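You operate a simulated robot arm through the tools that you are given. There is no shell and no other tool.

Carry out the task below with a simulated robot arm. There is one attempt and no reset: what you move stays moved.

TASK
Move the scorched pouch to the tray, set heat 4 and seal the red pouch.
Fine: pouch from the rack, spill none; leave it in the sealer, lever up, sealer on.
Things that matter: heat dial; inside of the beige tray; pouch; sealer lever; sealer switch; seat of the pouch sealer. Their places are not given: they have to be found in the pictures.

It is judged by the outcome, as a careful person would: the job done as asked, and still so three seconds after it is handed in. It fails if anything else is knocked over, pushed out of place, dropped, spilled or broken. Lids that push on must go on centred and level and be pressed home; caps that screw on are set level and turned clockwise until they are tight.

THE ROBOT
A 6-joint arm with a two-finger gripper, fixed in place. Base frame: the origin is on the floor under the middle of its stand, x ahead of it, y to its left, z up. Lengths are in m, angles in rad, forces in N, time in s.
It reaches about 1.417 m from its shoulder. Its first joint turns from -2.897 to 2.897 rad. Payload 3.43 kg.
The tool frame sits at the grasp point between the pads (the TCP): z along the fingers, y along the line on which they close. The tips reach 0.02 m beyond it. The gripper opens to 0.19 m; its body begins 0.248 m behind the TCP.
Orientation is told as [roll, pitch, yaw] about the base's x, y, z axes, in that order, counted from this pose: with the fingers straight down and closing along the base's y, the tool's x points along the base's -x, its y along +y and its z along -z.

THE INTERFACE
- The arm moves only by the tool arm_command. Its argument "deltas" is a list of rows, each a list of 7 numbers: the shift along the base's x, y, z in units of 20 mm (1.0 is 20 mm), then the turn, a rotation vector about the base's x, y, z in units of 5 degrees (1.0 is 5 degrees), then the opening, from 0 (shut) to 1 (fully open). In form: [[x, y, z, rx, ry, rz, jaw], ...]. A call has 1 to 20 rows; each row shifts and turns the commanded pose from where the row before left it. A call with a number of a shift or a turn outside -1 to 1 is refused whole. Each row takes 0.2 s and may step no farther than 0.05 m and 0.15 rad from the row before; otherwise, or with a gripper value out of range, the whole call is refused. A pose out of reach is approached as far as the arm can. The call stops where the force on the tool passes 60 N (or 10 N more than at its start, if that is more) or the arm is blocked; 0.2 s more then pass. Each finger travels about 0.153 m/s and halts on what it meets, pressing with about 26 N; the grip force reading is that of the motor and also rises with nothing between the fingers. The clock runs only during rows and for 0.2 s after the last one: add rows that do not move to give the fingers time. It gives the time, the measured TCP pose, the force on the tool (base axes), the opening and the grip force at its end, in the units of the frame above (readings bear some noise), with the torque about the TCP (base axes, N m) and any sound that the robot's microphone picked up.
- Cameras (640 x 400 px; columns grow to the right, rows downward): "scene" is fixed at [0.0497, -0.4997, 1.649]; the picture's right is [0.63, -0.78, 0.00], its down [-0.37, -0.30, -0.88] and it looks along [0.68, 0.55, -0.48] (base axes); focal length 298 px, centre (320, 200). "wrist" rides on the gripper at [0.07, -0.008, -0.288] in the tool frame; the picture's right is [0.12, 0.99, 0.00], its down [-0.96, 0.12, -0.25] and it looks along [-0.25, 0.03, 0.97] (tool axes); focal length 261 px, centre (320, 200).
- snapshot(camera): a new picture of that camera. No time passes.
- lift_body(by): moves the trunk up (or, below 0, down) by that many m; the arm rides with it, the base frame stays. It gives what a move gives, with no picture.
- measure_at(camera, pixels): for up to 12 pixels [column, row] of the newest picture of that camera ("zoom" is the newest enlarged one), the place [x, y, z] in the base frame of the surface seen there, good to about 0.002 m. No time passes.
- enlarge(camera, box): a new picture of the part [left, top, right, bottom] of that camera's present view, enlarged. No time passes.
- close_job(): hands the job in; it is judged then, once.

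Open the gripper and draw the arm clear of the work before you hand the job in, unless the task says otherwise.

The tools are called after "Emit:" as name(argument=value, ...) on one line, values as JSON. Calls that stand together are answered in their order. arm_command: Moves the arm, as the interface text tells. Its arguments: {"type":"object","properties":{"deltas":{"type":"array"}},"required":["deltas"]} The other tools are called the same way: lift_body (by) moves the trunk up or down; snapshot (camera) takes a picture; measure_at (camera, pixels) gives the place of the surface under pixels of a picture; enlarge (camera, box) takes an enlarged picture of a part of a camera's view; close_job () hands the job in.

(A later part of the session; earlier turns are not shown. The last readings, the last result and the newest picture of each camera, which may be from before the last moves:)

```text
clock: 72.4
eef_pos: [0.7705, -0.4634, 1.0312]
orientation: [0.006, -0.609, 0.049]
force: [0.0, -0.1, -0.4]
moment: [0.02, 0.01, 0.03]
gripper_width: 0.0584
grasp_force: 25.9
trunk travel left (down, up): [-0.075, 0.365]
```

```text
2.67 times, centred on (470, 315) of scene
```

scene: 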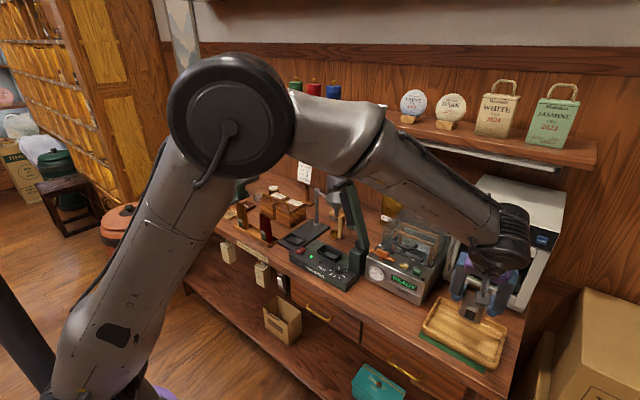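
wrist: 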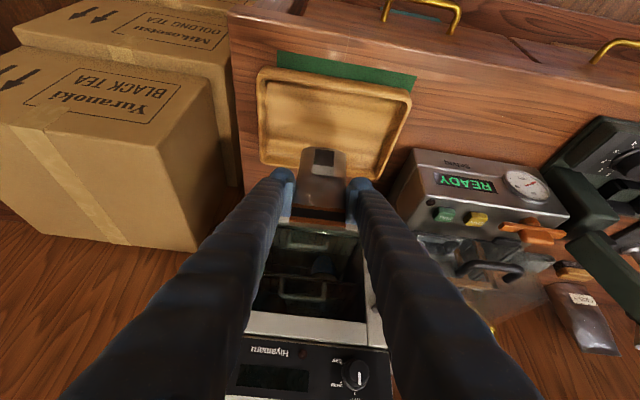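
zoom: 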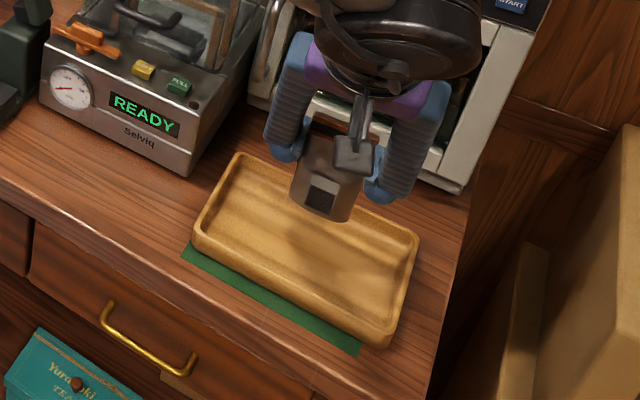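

The pouch hangs over the tray's middle. I lower it to just above the floor (TCP z ≈ 0.977).

Emit:
arm_command(deltas=[[0, 0, -0.6, 0, 0, 0, 0], [0, 0, -0.6, 0, 0, 0, 0], [0, 0, -0.6, 0, 0, 0, 0], [0, 0, -0.5, 0, 0, 0, 0], [0, 0, -0.4, 0, 0, 0, 0], [0, 0, 0, 0, 0, 0, 0]])

Emit:
snapshot(camera="wrist")

Emit:
enlarge(camera="scene", box=[400, 240, 540, 390])

Emit:
measure_at(camera="zoom", pixels=[[300, 200], [320, 225], [345, 235], [330, 200], [310, 150], [320, 240], [280, 240], [370, 270], [310, 212], [350, 228]])

```text
clock: 73.8
eef_pos: [0.7706, -0.4636, 0.9761]
orientation: [0.004, -0.61, 0.049]
force: [-1.0, -0.4, -0.3]
moment: [-0.02, 0.0, -0.01]
gripper_width: 0.0582
grasp_force: 26.3
trunk travel left (down, up): [-0.075, 0.365]
```

```text
taken
```

wrist: 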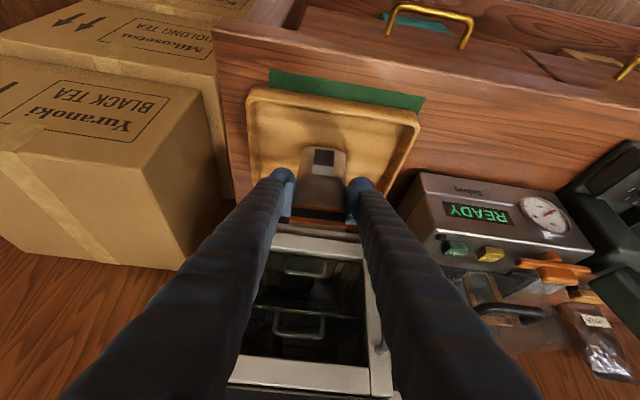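

```text
2.67 times, centred on (470, 315) of scene
```

zoom: 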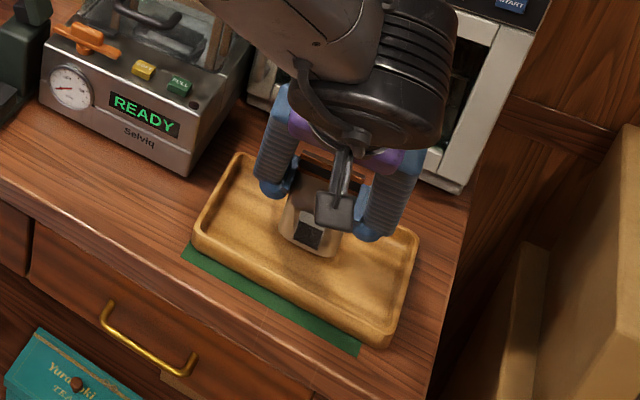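

```text
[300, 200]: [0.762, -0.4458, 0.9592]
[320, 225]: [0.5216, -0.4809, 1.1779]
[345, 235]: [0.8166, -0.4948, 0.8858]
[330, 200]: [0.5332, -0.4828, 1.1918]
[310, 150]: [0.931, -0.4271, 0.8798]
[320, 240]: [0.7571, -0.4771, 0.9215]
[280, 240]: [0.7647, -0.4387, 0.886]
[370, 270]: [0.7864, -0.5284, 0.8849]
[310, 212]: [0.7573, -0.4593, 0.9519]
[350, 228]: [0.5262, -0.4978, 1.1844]
```

The pouch bottom is a few millimetres above the floor. I lower slowly in 2 mm steps until contact shows.

Emit:
arm_command(deltas=[[0, 0, -0.1, 0, 0, 0, 0], [0, 0, -0.1, 0, 0, 0, 0], [0, 0, -0.1, 0, 0, 0, 0], [0, 0, 0, 0, 0, 0, 0]])

Emit:
arm_command(deltas=[[0, 0, -0.1, 0, 0, 0, 0], [0, 0, 0, 0, 0, 0, 0]])

```text
clock: 74.8
eef_pos: [0.7711, -0.4638, 0.971]
orientation: [0.002, -0.609, 0.049]
force: [-0.5, 0.3, -0.4]
moment: [-0.03, -0.02, 0.01]
gripper_width: 0.0581
grasp_force: 25.8
trunk travel left (down, up): [-0.075, 0.365]
```

```text
clock: 75.4
eef_pos: [0.7697, -0.4636, 0.9688]
orientation: [0.006, -0.608, 0.048]
force: [0.6, 0.3, -1.5]
moment: [-0.02, 0.01, -0.01]
gripper_width: 0.0583
grasp_force: 26.0
trunk travel left (down, up): [-0.075, 0.365]
```

Still almost no contact force (−1.5 N). I go 1–2 mm at a time a little further.

Emit:
arm_command(deltas=[[0, 0, -0.1, 0, 0, 0, 0], [0, 0, 0, 0, 0, 0, 0]])

Emit:
enlarge(camera="wrist", box=[250, 130, 400, 240])

```text
clock: 76.0
eef_pos: [0.7708, -0.463, 0.9655]
orientation: [0.005, -0.61, 0.047]
force: [0.6, -0.6, -0.6]
moment: [0.0, -0.02, -0.03]
gripper_width: 0.0583
grasp_force: 26.0
trunk travel left (down, up): [-0.075, 0.365]
```

```text
3.64 times, centred on (325, 185) of wrist
```

zoom: 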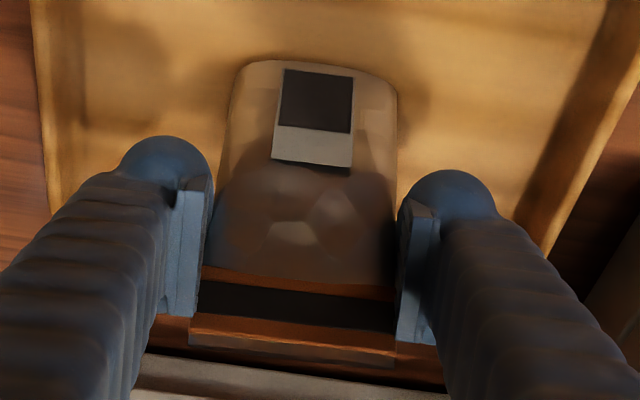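

No contact yet. I measure the pouch in this zoom to know how high its bottom is and whether it hangs straight.

Emit:
measure_at(camera="zoom", pixels=[[315, 66], [260, 72], [375, 85], [310, 100], [305, 150], [300, 200], [300, 250], [295, 300], [290, 335], [290, 355], [320, 40], [200, 60]])

```text
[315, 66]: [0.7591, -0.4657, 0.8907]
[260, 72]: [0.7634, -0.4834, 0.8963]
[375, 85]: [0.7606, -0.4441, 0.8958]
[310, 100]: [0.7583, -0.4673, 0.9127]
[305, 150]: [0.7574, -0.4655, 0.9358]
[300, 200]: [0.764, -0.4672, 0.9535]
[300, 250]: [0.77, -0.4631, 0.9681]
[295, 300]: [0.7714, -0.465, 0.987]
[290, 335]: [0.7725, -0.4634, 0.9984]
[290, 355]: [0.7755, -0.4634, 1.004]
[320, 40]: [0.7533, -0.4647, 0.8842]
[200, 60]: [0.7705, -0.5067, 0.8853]
```

The pouch hangs straight (top at 1.004) and its bottom is within about a millimetre of the floor at 0.885. I ease down 1 mm at a time.

Emit:
arm_command(deltas=[[0, 0, -0.05, 0, 0, 0, 0], [0, 0, 0, 0, 0, 0, 0]])

Emit:
arm_command(deltas=[[0, 0, -0.06, 0, 0, 0, 0], [0, 0, 0, 0, 0, 0, 0]])

Emit:
arm_command(deltas=[[0, 0, -0.06, 0, 0, 0, 0], [0, 0, 0, 0, 0, 0, 0]])

```text
clock: 76.6
eef_pos: [0.77, -0.4637, 0.9661]
orientation: [0.004, -0.612, 0.049]
force: [-0.4, 0.4, 2.2]
moment: [-0.08, -0.01, -0.02]
gripper_width: 0.0581
grasp_force: 25.7
trunk travel left (down, up): [-0.075, 0.365]
```

```text
clock: 77.2
eef_pos: [0.7706, -0.4634, 0.9663]
orientation: [0.005, -0.611, 0.05]
force: [1.9, 0.6, 9.7]
moment: [-0.08, -0.17, -0.01]
gripper_width: 0.0584
grasp_force: 25.4
trunk travel left (down, up): [-0.075, 0.365]
```

```text
clock: 77.8
eef_pos: [0.7691, -0.463, 0.9665]
orientation: [0.005, -0.61, 0.049]
force: [1.8, -0.3, 16.0]
moment: [-0.08, -0.1, -0.06]
gripper_width: 0.0582
grasp_force: 25.9
trunk travel left (down, up): [-0.075, 0.365]
```

Contact is established (16 N). I ease off the pressure by 2 mm and then open slowly.

Emit:
arm_command(deltas=[[0, 0, 0.1, 0, 0, 0, 0], [0, 0, 0, 0, 0, 0, 0], [0, 0, 0, 0, 0, 0, 0.31], [0, 0, 0, 0, 0, 0, 0.33], [0, 0, 0, 0, 0, 0, 0.36], [0, 0, 0, 0, 0, 0, 0.4], [0, 0, 0, 0, 0, 0, 0.45], [0, 0, 0, 0, 0, 0, 0.5], [0, 0, 0, 0, 0, 0, 0.5]])

Emit:
snapshot(camera="wrist")

Emit:
enlarge(camera="wrist", box=[250, 130, 400, 240])

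```text
clock: 79.8
eef_pos: [0.7697, -0.4638, 0.9648]
orientation: [0.004, -0.609, 0.049]
force: [0.4, -0.3, -0.7]
moment: [0.04, -0.03, -0.03]
gripper_width: 0.095
grasp_force: 0.0
trunk travel left (down, up): [-0.075, 0.365]
```

```text
taken
```

wrist: 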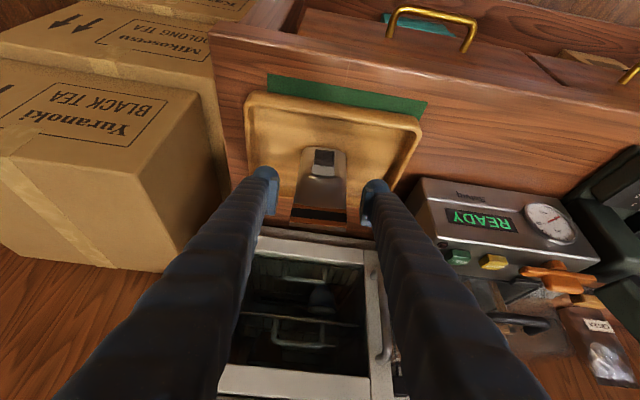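

```text
3.64 times, centred on (325, 185) of wrist
```

zoom: 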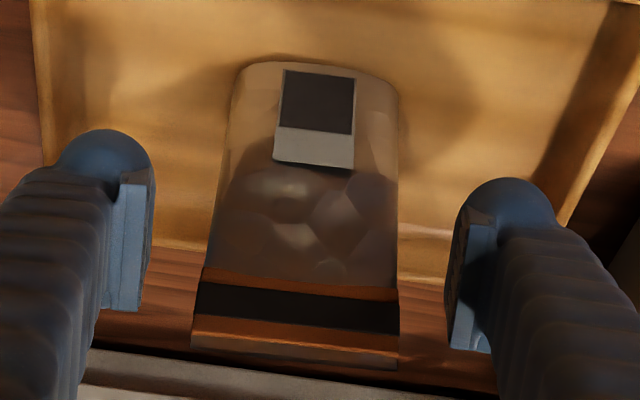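

The pouch stands by itself inside the tray. I retreat straight back along the finger direction.

Emit:
arm_command(deltas=[[-0.4, 0, 0.57, 0, 0, 0, 0.5], [-0.55, 0, 0.79, 0, 0, 0, 0.5], [-0.55, 0, 0.79, 0, 0, 0, 0.5], [-0.55, 0, 0.79, 0, 0, 0, 0.5], [-0.55, 0, 0.79, 0, 0, 0, 0.5], [-0.55, 0, 0.79, 0, 0, 0, 0.5], [-0.55, 0, 0.79, 0, 0, 0, 0.5], [-0.55, 0, 0.79, 0, 0, 0, 0.5], [-0.55, 0, 0.79, 0, 0, 0, 0.5], [-0.55, 0, 0.79, 0, 0, 0, 0.5], [0, 0, 0, 0, 0, 0, 0.5]])

Emit:
snapshot(camera="scene")

Emit:
snapshot(camera="wrist")

```text
clock: 82.2
eef_pos: [0.663, -0.4637, 1.12]
orientation: [0.003, -0.609, 0.05]
force: [-0.2, 0.0, 0.3]
moment: [0.01, 0.01, -0.03]
gripper_width: 0.095
grasp_force: 0.1
trunk travel left (down, up): [-0.075, 0.365]
```

```text
taken
```

scene: 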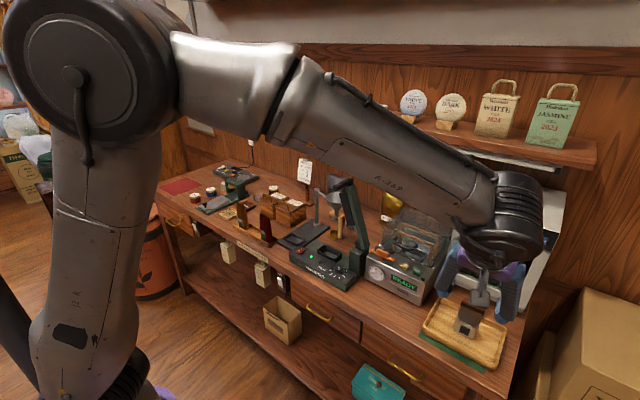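

```text
taken
```

wrist: 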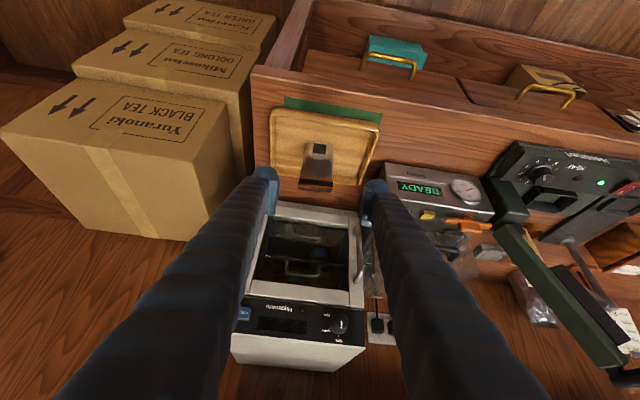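

The scorched pouch stands in the tray. I back away further and travel left in front of the bench toward the rack with the red pouch.

Emit:
arm_command(deltas=[[-0.8, 0.3, 0.5, 0, 0, 0, 0.5], [-0.8, 1, 0.5, 0, 0, 0, 0.5], [-0.8, 1, 0.5, 0, 0, 0, 0.5], [-0.8, 1, 0, 0, 0, 0, 0.5], [0, 1, 0, 0, 0, 0, 0.5], [0, 1, 0, 0, 0, 0, 0.5], [0, 1, 0, 0, 0, 0, 0.5], [0, 1, 0, 0, 0, 0, 0.5], [0, 1, 0, 0, 0, 0, 0.5], [0, 1, 0, 0, 0, 0, 0.5], [0, 1, 0, 0, 0, 0, 0.5], [0, 1, 0, 0, 0, 0, 0.5], [0, 1, 0, 0, 0, 0, 0.5], [0, 1, 0, 0, 0, 0, 0.5], [0, 1, 0, 0, 0, 0, 0.5], [0, 1, 0, 0, 0, 0, 0.5], [0, 1, 0, 0, 0, 0, 0.5], [0, 1, 0, 0, 0, 0, 0.5], [0, 1, 0, 0, 0, 0, 0.5], [0, 1, 0, 0, 0, 0, 0.5]])

Emit:
arm_command(deltas=[[0, 1, 0, 0, 0, 0, 0.5], [0, 1, 0, 0, 0, 0, 0.5], [0, 1, 0, 0, 0, 0, 0.5], [0, 1, 0, 0, 0, 0, 0.5], [0, 1, 0, 0, 0, 0, 0.5], [0, 1, 0, 0, 0, 0, 0.5], [0, 1, 0, 0, 0, 0, 0.5], [0, 1, 0, 0, 0, 0, 0.5], [0, 1, 0, 0, 0, 0, 0.5], [0, 1, 0, 0, 0, 0, 0.5], [0, 1, 0, 0, 0, 0, 0.5], [0, 1, 0, 0, 0, 0, 0.5], [0, 1, 0, 0, 0, 0, 0.5], [0, 1, 0, 0, 0, 0, 0.5], [0, 1, 0, 0, 0, 0, 0.5], [0, 1, 0, 0, 0, 0, 0.5], [0, 1, 0, 0, 0, 0, 0.5], [0, 1, 0, 0, 0, 0, 0.5], [0, 1, 0, 0, 0, 0, 0.5], [0, 0.4, 0, 0, 0, 0, 0.5]])

Emit:
snapshot(camera="scene")

Emit:
snapshot(camera="wrist")

```text
clock: 86.4
eef_pos: [0.5993, -0.0773, 1.1506]
orientation: [0.003, -0.61, 0.049]
force: [0.0, 0.6, -0.4]
moment: [0.01, -0.03, -0.01]
gripper_width: 0.0951
grasp_force: 0.0
trunk travel left (down, up): [-0.075, 0.365]
```

```text
clock: 90.6
eef_pos: [0.603, 0.3042, 1.1658]
orientation: [0.026, -0.629, 0.028]
force: [0.4, 0.8, -0.7]
moment: [0.02, -0.05, -0.01]
gripper_width: 0.0951
grasp_force: 0.1
trunk travel left (down, up): [-0.075, 0.365]
```

```text
taken
```

scene: 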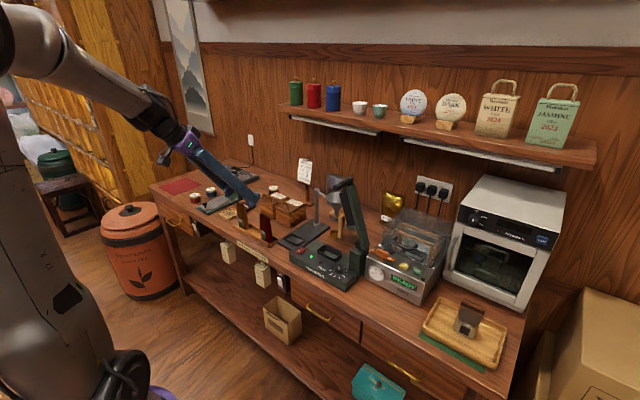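

```text
taken
```

wrist: 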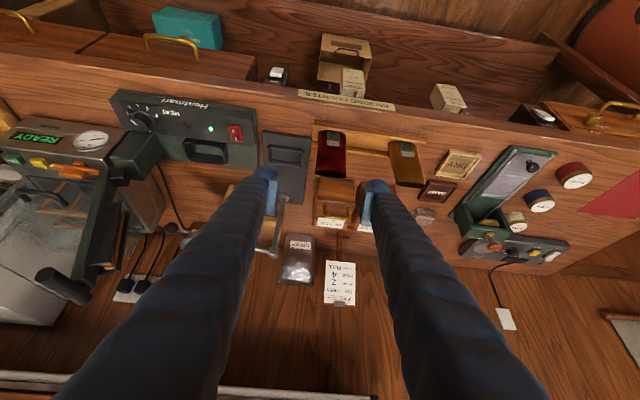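

The red pouch shows at (331,155). I let the pose settle and measure the red pouch from here.

Emit:
arm_command(deltas=[[0, 0, 0, 0, 0, 0, 0.5], [0, 0, 0, 0, 0, 0, 0.5]])

Emit:
snapshot(camera="wrist")

Emit:
enlarge(camera="wrist", box=[270, 110, 440, 220])

```text
clock: 91.2
eef_pos: [0.6013, 0.3028, 1.1638]
orientation: [0.022, -0.626, 0.027]
force: [-0.5, 0.0, -0.2]
moment: [0.01, 0.02, -0.02]
gripper_width: 0.0949
grasp_force: 0.0
trunk travel left (down, up): [-0.075, 0.365]
```

```text
taken
```

wrist: 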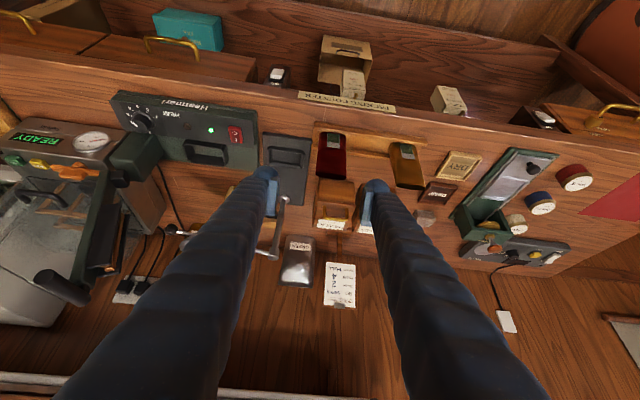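

```text
3.64 times, centred on (355, 165) of wrist
```

zoom: 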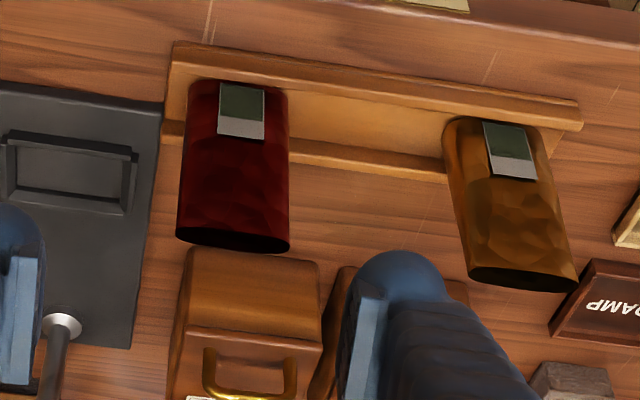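

The pose is slightly off here (the arm is folded close to its limit), so I'll keep farther out. I measure the red pouch's edges in this zoom.

Emit:
measure_at(camera="zoom", pixels=[[182, 228], [235, 238], [285, 240], [185, 170], [285, 170], [190, 95], [283, 105], [235, 200], [235, 150], [240, 110], [185, 245], [280, 250]])

Emit:
measure_at(camera="zoom", pixels=[[175, 55], [360, 75], [575, 110], [170, 130], [360, 160], [330, 110], [240, 260], [190, 260], [310, 265], [230, 350], [130, 200], [60, 170]])

```text
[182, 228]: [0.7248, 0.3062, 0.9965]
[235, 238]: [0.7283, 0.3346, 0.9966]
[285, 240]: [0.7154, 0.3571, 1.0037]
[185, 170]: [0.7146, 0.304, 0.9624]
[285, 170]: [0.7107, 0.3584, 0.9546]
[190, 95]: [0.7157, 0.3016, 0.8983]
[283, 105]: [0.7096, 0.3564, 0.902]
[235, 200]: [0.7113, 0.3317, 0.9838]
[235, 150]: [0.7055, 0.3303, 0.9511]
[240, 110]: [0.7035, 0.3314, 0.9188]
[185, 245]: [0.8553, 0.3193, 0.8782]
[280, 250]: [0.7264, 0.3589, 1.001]
```

```text
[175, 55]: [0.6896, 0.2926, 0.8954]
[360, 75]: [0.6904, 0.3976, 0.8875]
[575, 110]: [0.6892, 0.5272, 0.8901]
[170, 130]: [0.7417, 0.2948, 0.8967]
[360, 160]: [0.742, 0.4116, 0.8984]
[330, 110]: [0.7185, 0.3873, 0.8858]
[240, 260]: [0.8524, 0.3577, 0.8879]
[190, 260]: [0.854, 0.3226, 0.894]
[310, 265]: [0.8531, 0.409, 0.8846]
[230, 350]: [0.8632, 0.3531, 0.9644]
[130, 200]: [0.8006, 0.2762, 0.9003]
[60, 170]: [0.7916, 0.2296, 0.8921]
```

The red pouch spans y 0.302–0.360 at x≈0.7175 and the rack is square to the axes. I move out and down to its pre-grasp pose, where the arm is less folded, and turn the yaw toward 0.

Emit:
arm_command(deltas=[[0.3, 0.25, -0.73, 0, 0, -0.1, 0.5], [0.3, 0.25, -0.73, 0, 0, -0.1, 0.5], [0.3, 0.25, -0.73, 0, 0, -0.1, 0.5], [0.3, 0.25, -0.73, 0, 0, -0.1, 0.5], [0.3, 0.25, -0.73, 0, 0, -0.1, 0.5], [0, 0, 0, 0, 0, 0, 0.5], [0, 0, 0, 0, 0, 0, 0.5]])

Emit:
snapshot(camera="scene")

```text
clock: 92.8
eef_pos: [0.6286, 0.3367, 1.0765]
orientation: [0.006, -0.61, 0.008]
force: [-0.4, 0.0, 0.3]
moment: [-0.01, -0.01, 0.0]
gripper_width: 0.0954
grasp_force: 0.0
trunk travel left (down, up): [-0.075, 0.365]
```

```text
taken
```

scene: 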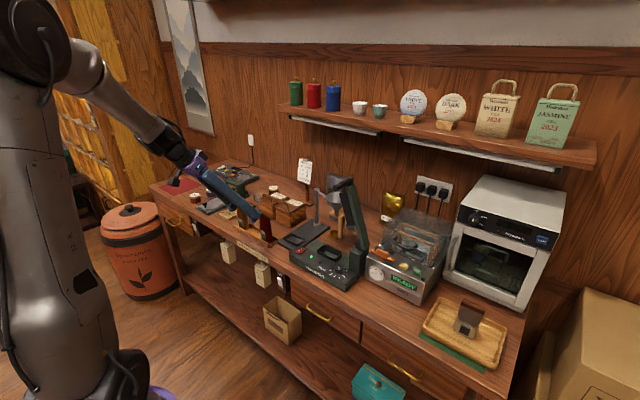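

The pose is accurate here. I slide in to the red pouch with jaws open at 0.095 m.

Emit:
arm_command(deltas=[[0.5, -0.095, -0.7, 0, 0, 0, 0.5], [0.5, -0.095, -0.7, 0, 0, 0, 0.5], [0.5, -0.095, -0.7, 0, 0, 0, 0.5], [0.55, 0, -0.7, 0, 0, 0, 0.5], [0.55, 0, -0.7, 0, 0, 0, 0.5], [0.55, 0, -0.7, 0, 0, 0, 0.5], [0.6, 0, -0.65, 0, 0, 0, 0.5], [0.7, 0, -0.57, 0, 0, 0, 0.5], [0, 0, 0, 0, 0, 0, 0.5]])

Emit:
snapshot(camera="wrist")

Emit:
enlarge(camera="wrist", box=[240, 110, 400, 230])

Emit:
enlarge(camera="scene", box=[200, 150, 320, 260])

```text
clock: 94.8
eef_pos: [0.7172, 0.3295, 0.9665]
orientation: [0.004, -0.609, 0.007]
force: [0.5, -0.2, -0.8]
moment: [-0.01, -0.02, 0.0]
gripper_width: 0.0952
grasp_force: 0.1
trunk travel left (down, up): [-0.075, 0.365]
```

```text
taken
```

wrist: 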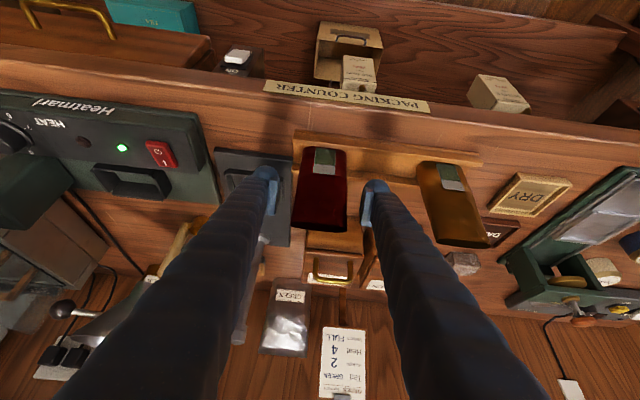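

```text
3.33 times, centred on (320, 170) of wrist
```

zoom: 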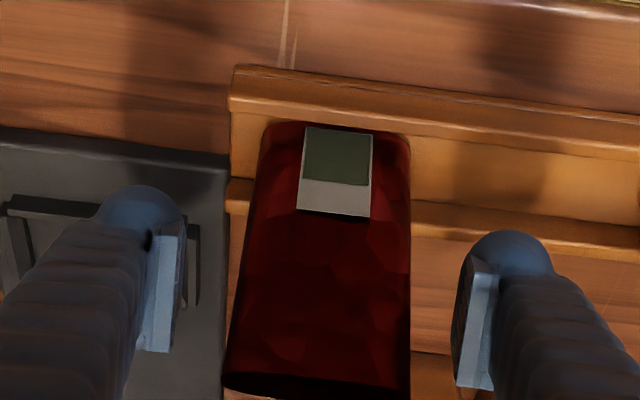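

```text
3.64 times, centred on (260, 205) of scene
```

zoom: 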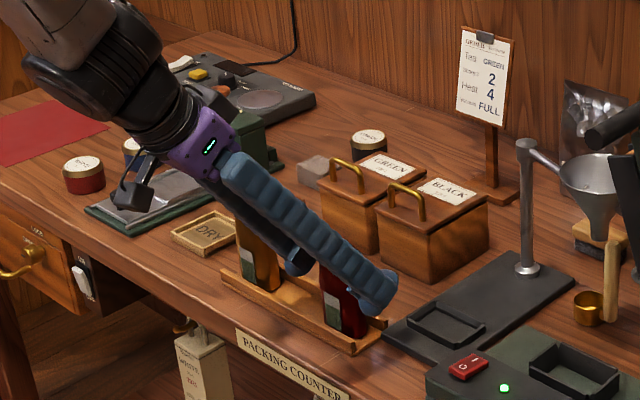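

The pouch is centred between the pads. I close gently in steps.

Emit:
arm_command(deltas=[[0, 0, 0, 0, 0, 0, 0.42], [0, 0, 0, 0, 0, 0, 0.36], [0, 0, 0, 0, 0, 0, 0.32], [0, 0, 0, 0, 0, 0, 0.28], [0, 0, 0, 0, 0, 0, 0.2], [0, 0, 0, 0, 0, 0, 0], [0, 0, 0, 0, 0, 0, 0]])

Emit:
snapshot(camera="wrist")

Emit:
enlarge(camera="wrist", box=[240, 110, 400, 230])

```text
clock: 96.4
eef_pos: [0.7179, 0.3295, 0.9679]
orientation: [0.003, -0.609, 0.005]
force: [-0.8, 0.1, 0.4]
moment: [0.01, -0.03, 0.02]
gripper_width: 0.0584
grasp_force: 26.5
trunk travel left (down, up): [-0.075, 0.365]
```

```text
taken
```

wrist: 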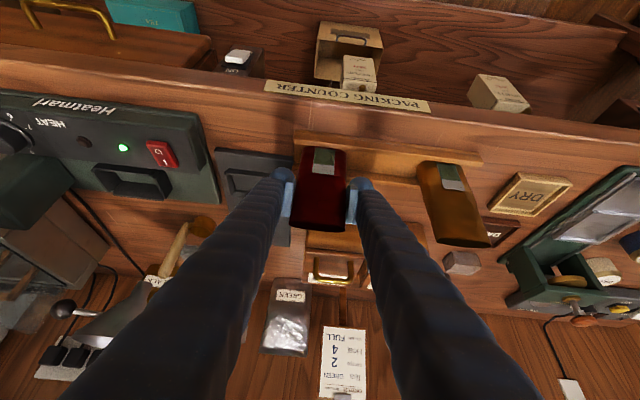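

```text
3.33 times, centred on (320, 170) of wrist
```

zoom: 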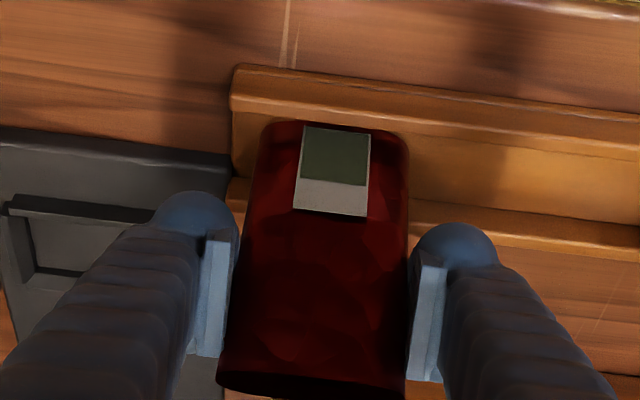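

Gripped at 58.4 mm with 26 N. I lift slowly, straight up out of the rack.

Emit:
arm_command(deltas=[[0, 0, 0.15, 0, 0, 0, 0], [0, 0, 0.3, 0, 0, 0, 0], [0, 0, 0.4, 0, 0, 0, 0], [0, 0, 0.5, 0, 0, 0, 0], [0, 0, 0.5, 0, 0, 0, 0], [0, 0, 0.5, 0, 0, 0, 0], [0, 0, 0.5, 0, 0, 0, 0], [0, 0, 0.5, 0, 0, 0, 0], [0, 0, 0.3, 0, 0, 0, 0], [0, 0, 0.15, 0, 0, 0, 0], [0, 0, 0, 0, 0, 0, 0]])

Emit:
enlarge(camera="scene", box=[200, 150, 320, 260])

Emit:
snapshot(camera="wrist")

```text
clock: 98.8
eef_pos: [0.7179, 0.3295, 1.0434]
orientation: [0.003, -0.609, 0.008]
force: [0.3, -0.5, -0.9]
moment: [-0.02, 0.0, -0.01]
gripper_width: 0.0584
grasp_force: 25.9
trunk travel left (down, up): [-0.075, 0.365]
```

```text
3.64 times, centred on (260, 205) of scene
```

zoom: 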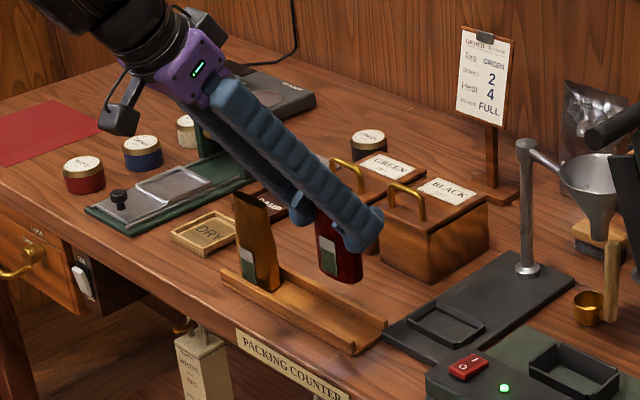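

```text
taken
```

wrist: 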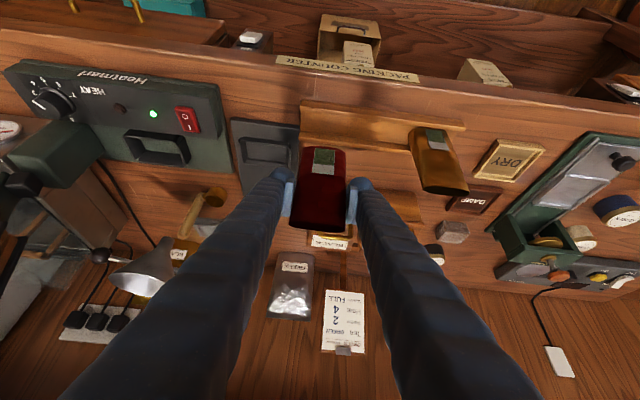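

The red pouch is out of the rack and upright. The seat is empty now, so I measure its inner walls exactly in the scene view before carrying over.

Emit:
enlarge(camera="scene", box=[305, 235, 355, 275])

```text
10.00 times, centred on (330, 255) of scene
```

zoom: 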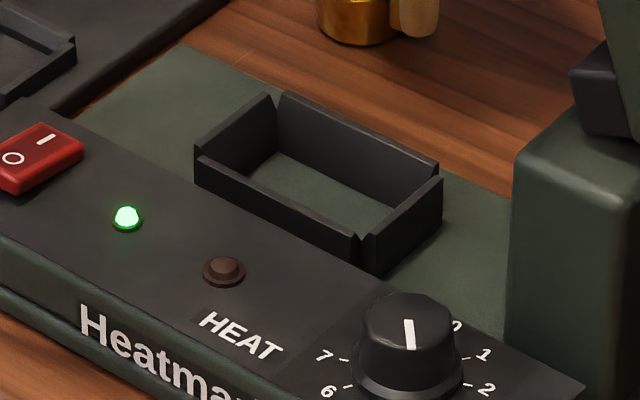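

I measure wall tops and floor points of the seat in this zoom.

Emit:
measure_at(camera="zoom", pixels=[[200, 164], [275, 197], [352, 236], [290, 98], [360, 130], [430, 164], [205, 148], [265, 102], [375, 233], [430, 190], [300, 200], [330, 185]])

Emit:
measure_at(camera="zoom", pixels=[[285, 160], [375, 205], [345, 222], [260, 178], [300, 120], [400, 165], [320, 160], [285, 190], [340, 210], [230, 150], [405, 190], [310, 175]])

```text
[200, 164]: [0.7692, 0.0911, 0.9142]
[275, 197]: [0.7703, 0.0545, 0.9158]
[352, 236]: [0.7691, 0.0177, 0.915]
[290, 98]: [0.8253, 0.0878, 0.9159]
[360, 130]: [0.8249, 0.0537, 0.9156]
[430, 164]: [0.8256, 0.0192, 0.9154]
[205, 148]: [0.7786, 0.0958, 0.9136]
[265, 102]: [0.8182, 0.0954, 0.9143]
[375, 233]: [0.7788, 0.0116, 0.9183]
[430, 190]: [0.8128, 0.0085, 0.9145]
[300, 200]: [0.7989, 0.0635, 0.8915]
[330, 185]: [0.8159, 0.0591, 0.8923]
```

```text
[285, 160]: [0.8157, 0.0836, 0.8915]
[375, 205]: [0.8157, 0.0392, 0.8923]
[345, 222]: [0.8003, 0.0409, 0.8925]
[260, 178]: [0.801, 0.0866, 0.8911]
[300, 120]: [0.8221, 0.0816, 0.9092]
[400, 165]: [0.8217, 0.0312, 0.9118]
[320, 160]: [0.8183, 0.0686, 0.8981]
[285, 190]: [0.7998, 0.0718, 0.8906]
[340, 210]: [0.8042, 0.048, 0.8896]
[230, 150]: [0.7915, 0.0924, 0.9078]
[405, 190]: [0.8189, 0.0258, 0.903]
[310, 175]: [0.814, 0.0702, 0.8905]
```

The seat is square: x 0.7695–0.825, y 0.0085–0.0958, floor z 0.891, so its centre is (0.797, 0.052). I carry the red pouch smoothly toward the sealer at this height (its bottom at about 0.96, above the switch at 0.931).

Emit:
arm_command(deltas=[[-0.2, -0.2, 0, 0, 0, 0, 0], [-0.3, -0.4, 0, 0, 0, 0, 0], [-0.4, -0.6, 0, 0, 0, 0, 0], [0, -0.8, 0.1, 0, 0, 0, 0], [0, -0.9, 0.1, 0, 0, 0, 0], [0, -0.9, 0.1, 0, 0, 0, 0], [0, -0.9, 0, 0, 0, 0, 0], [0, -0.9, 0, 0, 0, 0, 0], [0, -0.9, 0, 0, 0, 0, 0], [0, -0.9, 0, 0, 0, 0, 0], [0, -0.9, 0, 0, 0, 0, 0], [0, -0.9, 0, 0, 0, 0, 0], [0, -0.9, 0, 0, 0, 0, 0], [0, -0.9, 0, 0, 0, 0, 0], [0, -0.9, 0, 0, 0, 0, 0], [0, -0.8, 0, 0, 0, 0, 0], [0, -0.6, 0, 0, 0, 0, 0], [0, -0.3, 0, 0, 0, 0, 0], [0, -0.17, 0, 0, 0, 0, 0], [0, 0, 0, 0, 0, 0, 0]])

Emit:
enlarge(camera="scene", box=[240, 150, 390, 290])

Emit:
snapshot(camera="wrist")

```text
clock: 103.0
eef_pos: [0.701, 0.054, 1.0503]
orientation: [0.003, -0.61, 0.007]
force: [0.4, 0.1, 0.1]
moment: [0.04, -0.01, -0.02]
gripper_width: 0.0583
grasp_force: 25.8
trunk travel left (down, up): [-0.075, 0.365]
```

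```text
2.86 times, centred on (315, 220) of scene
```

zoom: 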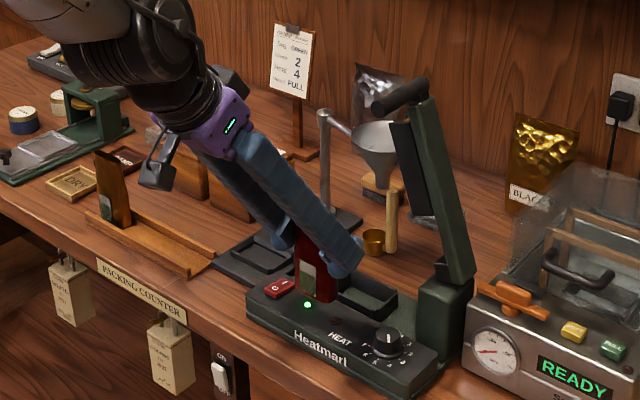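

```text
taken
```

wrist: 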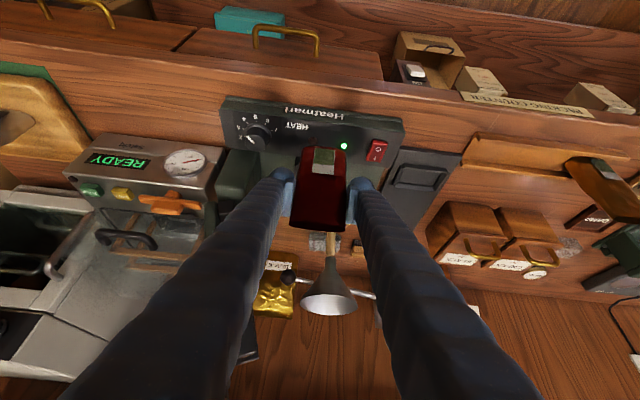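

Now forward about 97 mm to over the seat, still above its walls.

Emit:
arm_command(deltas=[[0.3, -0.02, 0, 0, 0, 0, 0], [0.6, -0.02, 0, 0, 0, 0, 0], [0.8, -0.02, -0.1, 0, 0, 0, 0], [0.9, -0.02, -0.1, 0, 0, 0, 0], [0.9, 0, -0.1, 0, 0, 0, 0], [0.7, 0, -0.1, 0, 0, 0, 0], [0.45, 0, 0, 0, 0, 0, 0], [0.2, 0, 0, 0, 0, 0, 0], [0, 0, 0, 0, 0, 0, 0]])

Emit:
snapshot(camera="wrist")

Emit:
enlarge(camera="scene", box=[280, 180, 370, 280])

Emit:
measure_at(camera="zoom", pixels=[[225, 200], [250, 210], [270, 215], [230, 235], [255, 248], [280, 245], [290, 230], [300, 200]])

```text
clock: 105.0
eef_pos: [0.7972, 0.052, 1.0408]
orientation: [0.003, -0.607, 0.005]
force: [0.5, -0.6, -0.7]
moment: [0.02, 0.0, -0.01]
gripper_width: 0.0584
grasp_force: 25.7
trunk travel left (down, up): [-0.075, 0.365]
```

```text
taken
```

wrist: 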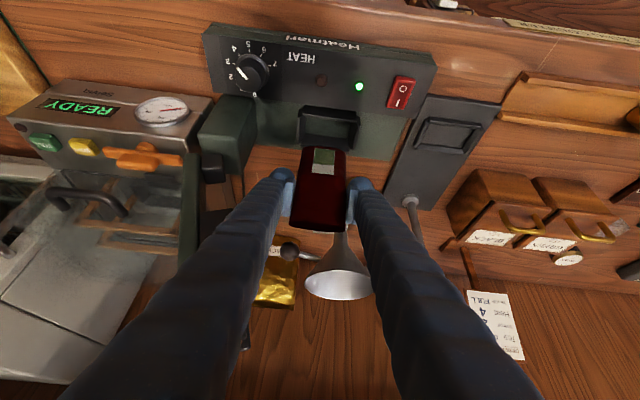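

```text
4.00 times, centred on (325, 230) of scene
```

zoom: 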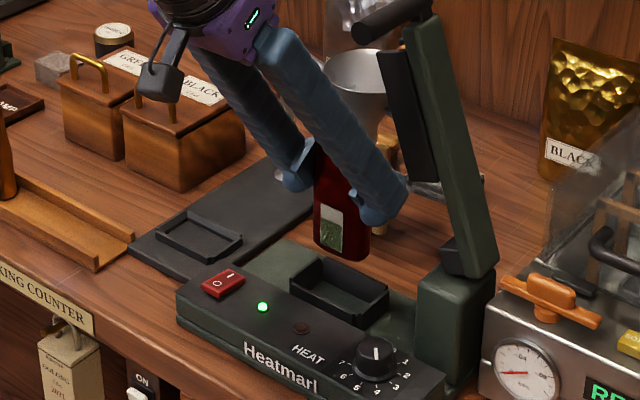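

```text
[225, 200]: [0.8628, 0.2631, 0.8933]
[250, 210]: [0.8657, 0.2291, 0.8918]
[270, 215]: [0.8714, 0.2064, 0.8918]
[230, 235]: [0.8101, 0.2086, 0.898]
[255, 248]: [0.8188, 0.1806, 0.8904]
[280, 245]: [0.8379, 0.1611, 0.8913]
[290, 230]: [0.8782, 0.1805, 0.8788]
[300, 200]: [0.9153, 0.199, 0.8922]
```

I measure the held pouch's lower front to confirm its position over the seat.

Emit:
measure_at(camera="zoom", pixels=[[330, 200], [330, 246], [318, 235], [360, 258], [318, 200], [345, 225], [355, 240], [330, 180]])

Emit:
enlarge(camera="wrist", box=[260, 90, 400, 240])

```text
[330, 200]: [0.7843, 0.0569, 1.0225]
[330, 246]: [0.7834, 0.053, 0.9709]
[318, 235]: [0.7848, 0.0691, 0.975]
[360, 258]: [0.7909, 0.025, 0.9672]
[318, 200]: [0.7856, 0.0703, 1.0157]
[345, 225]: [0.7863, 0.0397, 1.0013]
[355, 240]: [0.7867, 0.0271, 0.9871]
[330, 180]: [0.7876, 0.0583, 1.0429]
```

```text
2.67 times, centred on (330, 165) of wrist
```

zoom: 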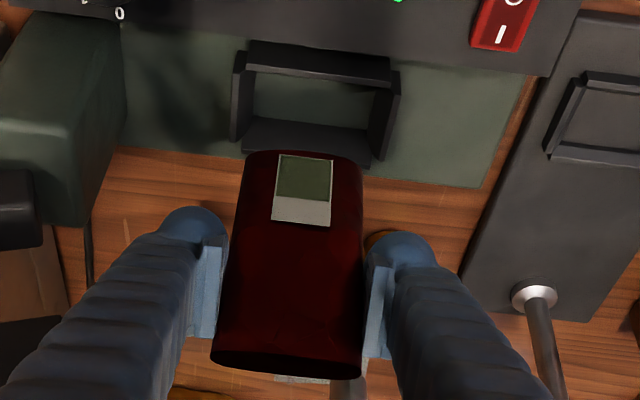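

The pouch's front bottom is at x 0.783 with its centre about 0.797, right over the seat. I lower it slowly to just above the seat floor.

Emit:
arm_command(deltas=[[0, 0, -0.2, 0, 0, 0, 0], [0, 0, -0.4, 0, 0, 0, 0], [0, 0, -0.5, 0, 0, 0, 0], [0, 0, -0.5, 0, 0, 0, 0], [0, 0, -0.5, 0, 0, 0, 0], [0, 0, -0.4, 0, 0, 0, 0], [0, 0, -0.3, 0, 0, 0, 0], [0, 0, -0.2, 0, 0, 0, 0], [0, 0, 0, 0, 0, 0, 0]])

Emit:
arm_command(deltas=[[0, 0, -0.1, 0, 0, 0, 0], [0, 0, -0.1, 0, 0, 0, 0], [0, 0, 0, 0, 0, 0, 0]])

Emit:
enlarge(camera="wrist", box=[260, 90, 400, 240])

```text
clock: 107.0
eef_pos: [0.7977, 0.0523, 0.9815]
orientation: [0.003, -0.609, 0.005]
force: [0.0, 0.6, -0.6]
moment: [0.0, 0.02, 0.01]
gripper_width: 0.0583
grasp_force: 25.6
trunk travel left (down, up): [-0.075, 0.365]
```

```text
clock: 107.8
eef_pos: [0.7974, 0.0539, 0.979]
orientation: [0.003, -0.61, 0.005]
force: [-0.3, 0.4, -0.4]
moment: [0.02, -0.02, -0.01]
gripper_width: 0.0582
grasp_force: 26.0
trunk travel left (down, up): [-0.075, 0.365]
```

```text
2.67 times, centred on (330, 165) of wrist
```

zoom: 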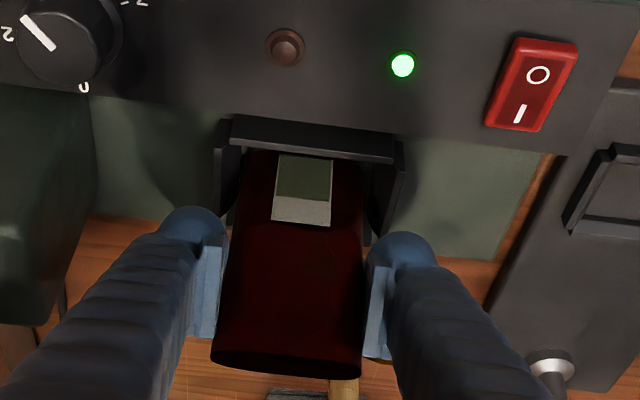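

The pouch has entered the seat without touching the walls. I ease down 2 mm at a time until contact.

Emit:
arm_command(deltas=[[0, 0, -0.1, 0, 0, 0, 0], [0, 0, -0.1, 0, 0, 0, 0], [0, 0, 0, 0, 0, 0, 0]])

Emit:
arm_command(deltas=[[0, 0, -0.08, 0, 0, 0, 0], [0, 0, 0, 0, 0, 0, 0]])

Emit:
arm_command(deltas=[[0, 0, -0.06, 0, 0, 0, 0], [0, 0, 0, 0, 0, 0, 0]])

```text
clock: 108.6
eef_pos: [0.7971, 0.0537, 0.9713]
orientation: [0.002, -0.609, 0.006]
force: [-0.3, 1.0, -0.2]
moment: [-0.02, 0.02, 0.01]
gripper_width: 0.0585
grasp_force: 25.8
trunk travel left (down, up): [-0.075, 0.365]
```

```text
clock: 109.2
eef_pos: [0.7968, 0.0541, 0.9735]
orientation: [0.005, -0.612, 0.006]
force: [0.4, 0.8, 8.1]
moment: [-0.07, -0.01, -0.02]
gripper_width: 0.0585
grasp_force: 25.9
trunk travel left (down, up): [-0.075, 0.365]
```

```text
clock: 109.8
eef_pos: [0.7958, 0.0525, 0.9716]
orientation: [0.006, -0.614, 0.005]
force: [1.2, 0.4, 15.8]
moment: [-0.05, -0.12, -0.01]
gripper_width: 0.0584
grasp_force: 26.0
trunk travel left (down, up): [-0.075, 0.365]
```

It is standing on the seat floor (16 N). I relieve the pressure and open slowly.

Emit:
arm_command(deltas=[[0, 0, 0.1, 0, 0, 0, 0], [0, 0, 0, 0, 0, 0, 0], [0, 0, 0, 0, 0, 0, 0.31], [0, 0, 0, 0, 0, 0, 0.33], [0, 0, 0, 0, 0, 0, 0.36], [0, 0, 0, 0, 0, 0, 0.4], [0, 0, 0, 0, 0, 0, 0.45], [0, 0, 0, 0, 0, 0, 0.48], [0, 0, 0, 0, 0, 0, 0.48]])

Emit:
snapshot(camera="wrist")

Emit:
enlarge(camera="wrist", box=[240, 90, 400, 240])

```text
clock: 111.8
eef_pos: [0.7973, 0.0528, 0.9726]
orientation: [0.004, -0.609, 0.003]
force: [0.3, -0.3, 0.0]
moment: [-0.01, -0.01, 0.01]
gripper_width: 0.0916
grasp_force: 0.2
trunk travel left (down, up): [-0.075, 0.365]
```

```text
taken
```

wrist: 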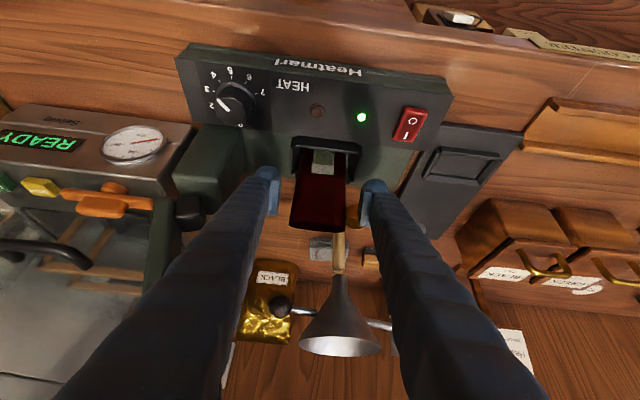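

```text
2.67 times, centred on (320, 165) of wrist
```

zoom: 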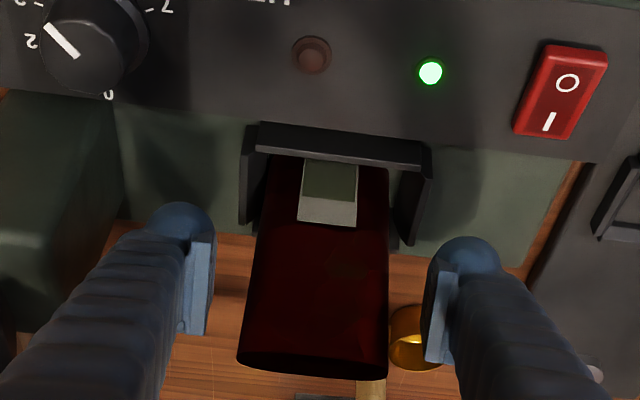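

The red pouch stands in the seat by itself. I retreat straight back along the finger direction and then view the whole sealer.

Emit:
arm_command(deltas=[[-0.3, 0, 0.43, 0, 0, 0, 0.48], [-0.5, 0, 0.71, 0, 0, 0, 0.48], [-0.55, 0, 0.79, 0, 0, 0, 0.48], [-0.55, 0, 0.79, 0, 0, 0, 0.48], [-0.55, 0, 0.79, 0, 0, 0, 0.48], [-0.55, 0, 0.79, 0, 0, 0, 0.48], [-0.55, 0, 0.79, 0, 0, 0, 0.48], [-0.55, 0, 0.79, 0, 0, 0, 0.48], [-0.55, 0, 0.6, 0, 0, 0, 0.48], [-0.8, 0, 0.2, 0, 0, 0, 0.48], [0, 0, 0, 0, 0, 0, 0.48]])

Emit:
snapshot(camera="scene")

Emit:
enlarge(camera="scene", box=[280, 165, 380, 295])

Emit:
snapshot(camera="wrist")

```text
clock: 114.2
eef_pos: [0.6871, 0.0531, 1.1066]
orientation: [0.003, -0.609, 0.007]
force: [0.9, -1.3, -0.7]
moment: [0.03, -0.05, -0.02]
gripper_width: 0.0915
grasp_force: 0.0
trunk travel left (down, up): [-0.075, 0.365]
```

```text
taken
```

scene: 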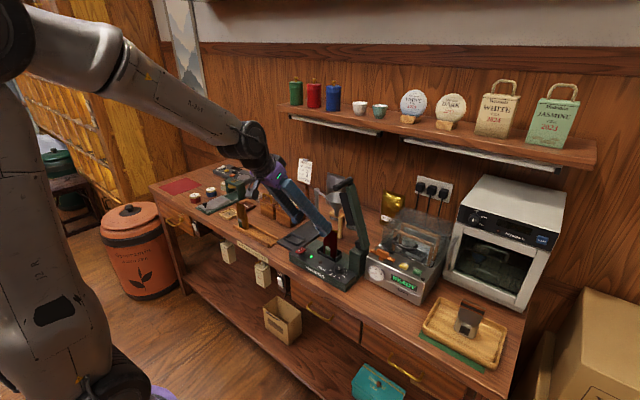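

```text
3.08 times, centred on (330, 230) of scene
```

zoom: 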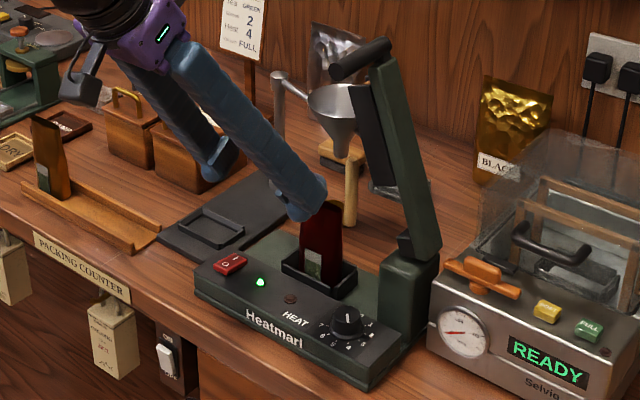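

```text
taken
```

wrist: 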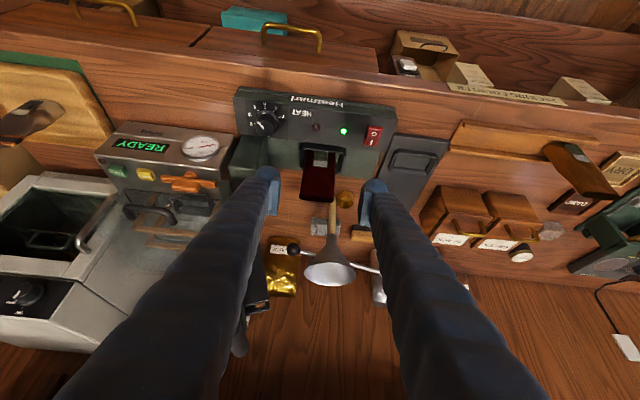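

The pouch is in the seat. I recheck the dial with a wrist enlargement before sealing.

Emit:
enlarge(camera="wrist", box=[235, 90, 300, 150])

Emit:
enlarge(camera="wrist", box=[290, 100, 400, 210])

```text
6.67 times, centred on (268, 120) of wrist
```

zoom: 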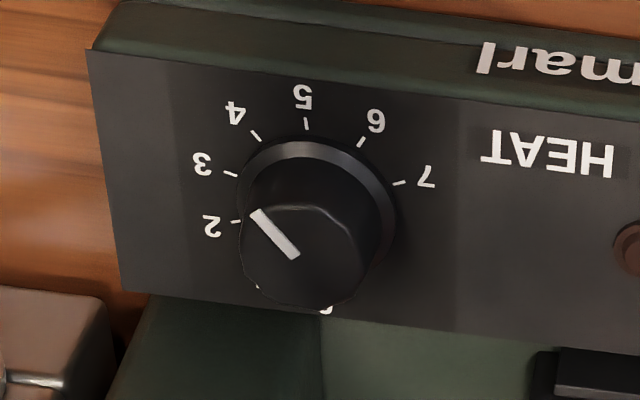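

```text
3.64 times, centred on (345, 155) of wrist
```

zoom: 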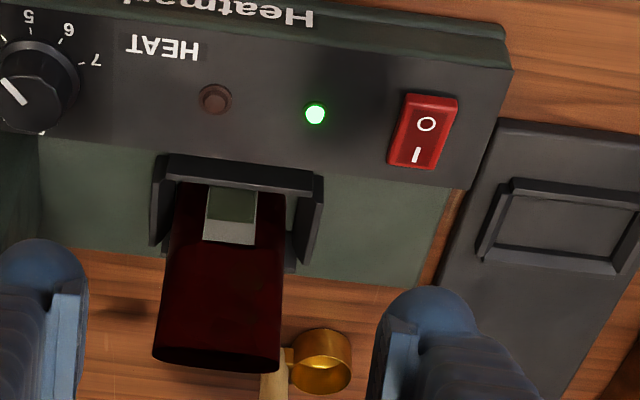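

The dial pointer (134°) matches tick 4 (133°), and the sealer LED is green with the switch on. Now the lever: I enlarge it to find its hinge and handle exactly.

Emit:
enlarge(camera="scene", box=[325, 170, 385, 275])

```text
3.81 times, centred on (355, 222) of scene
```

zoom: 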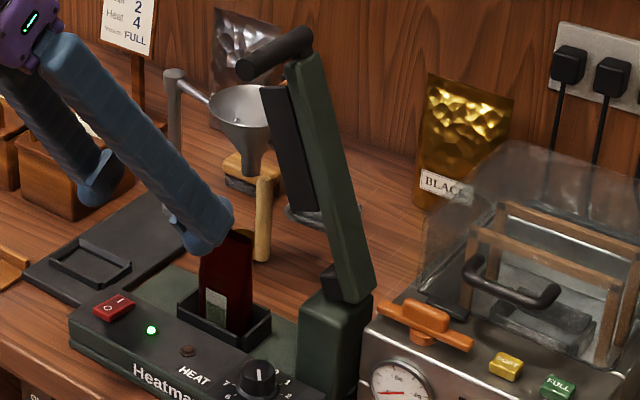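

Emit:
enlarge(camera="scene", box=[340, 225, 380, 275])

Emit:
measure_at(camera="zoom", pixels=[[330, 60], [340, 100], [370, 90], [390, 120], [360, 130], [270, 120], [300, 130], [300, 170], [350, 170], [400, 190], [260, 180], [320, 200]])

Emit:
enlarge(camera="scene", box=[330, 172, 370, 212])

```text
8.00 times, centred on (360, 250) of scene
```

zoom: 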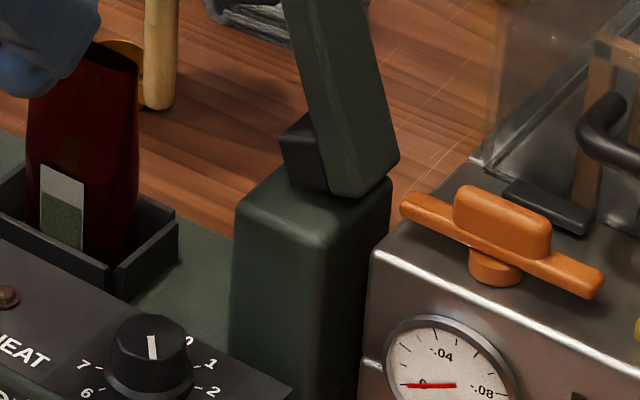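

```text
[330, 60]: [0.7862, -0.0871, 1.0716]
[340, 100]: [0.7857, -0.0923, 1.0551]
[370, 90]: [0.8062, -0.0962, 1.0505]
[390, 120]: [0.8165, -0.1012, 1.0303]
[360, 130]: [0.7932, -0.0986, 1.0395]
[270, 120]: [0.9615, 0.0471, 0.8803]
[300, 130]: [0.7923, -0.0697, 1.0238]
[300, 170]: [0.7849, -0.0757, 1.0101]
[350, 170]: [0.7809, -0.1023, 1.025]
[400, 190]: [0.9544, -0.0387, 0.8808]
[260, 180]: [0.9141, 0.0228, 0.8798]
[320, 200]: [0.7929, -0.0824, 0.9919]
```

```text
10.00 times, centred on (350, 192) of scene
```

zoom: 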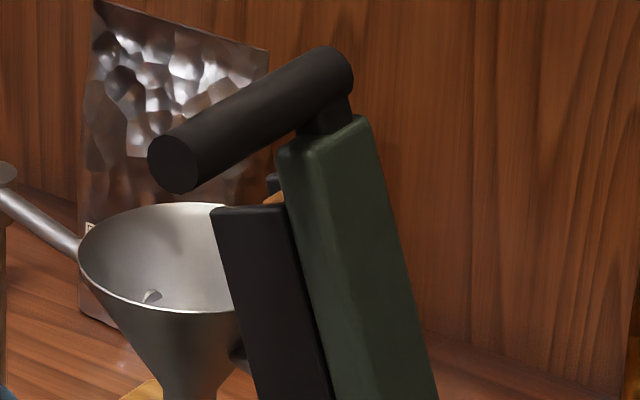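

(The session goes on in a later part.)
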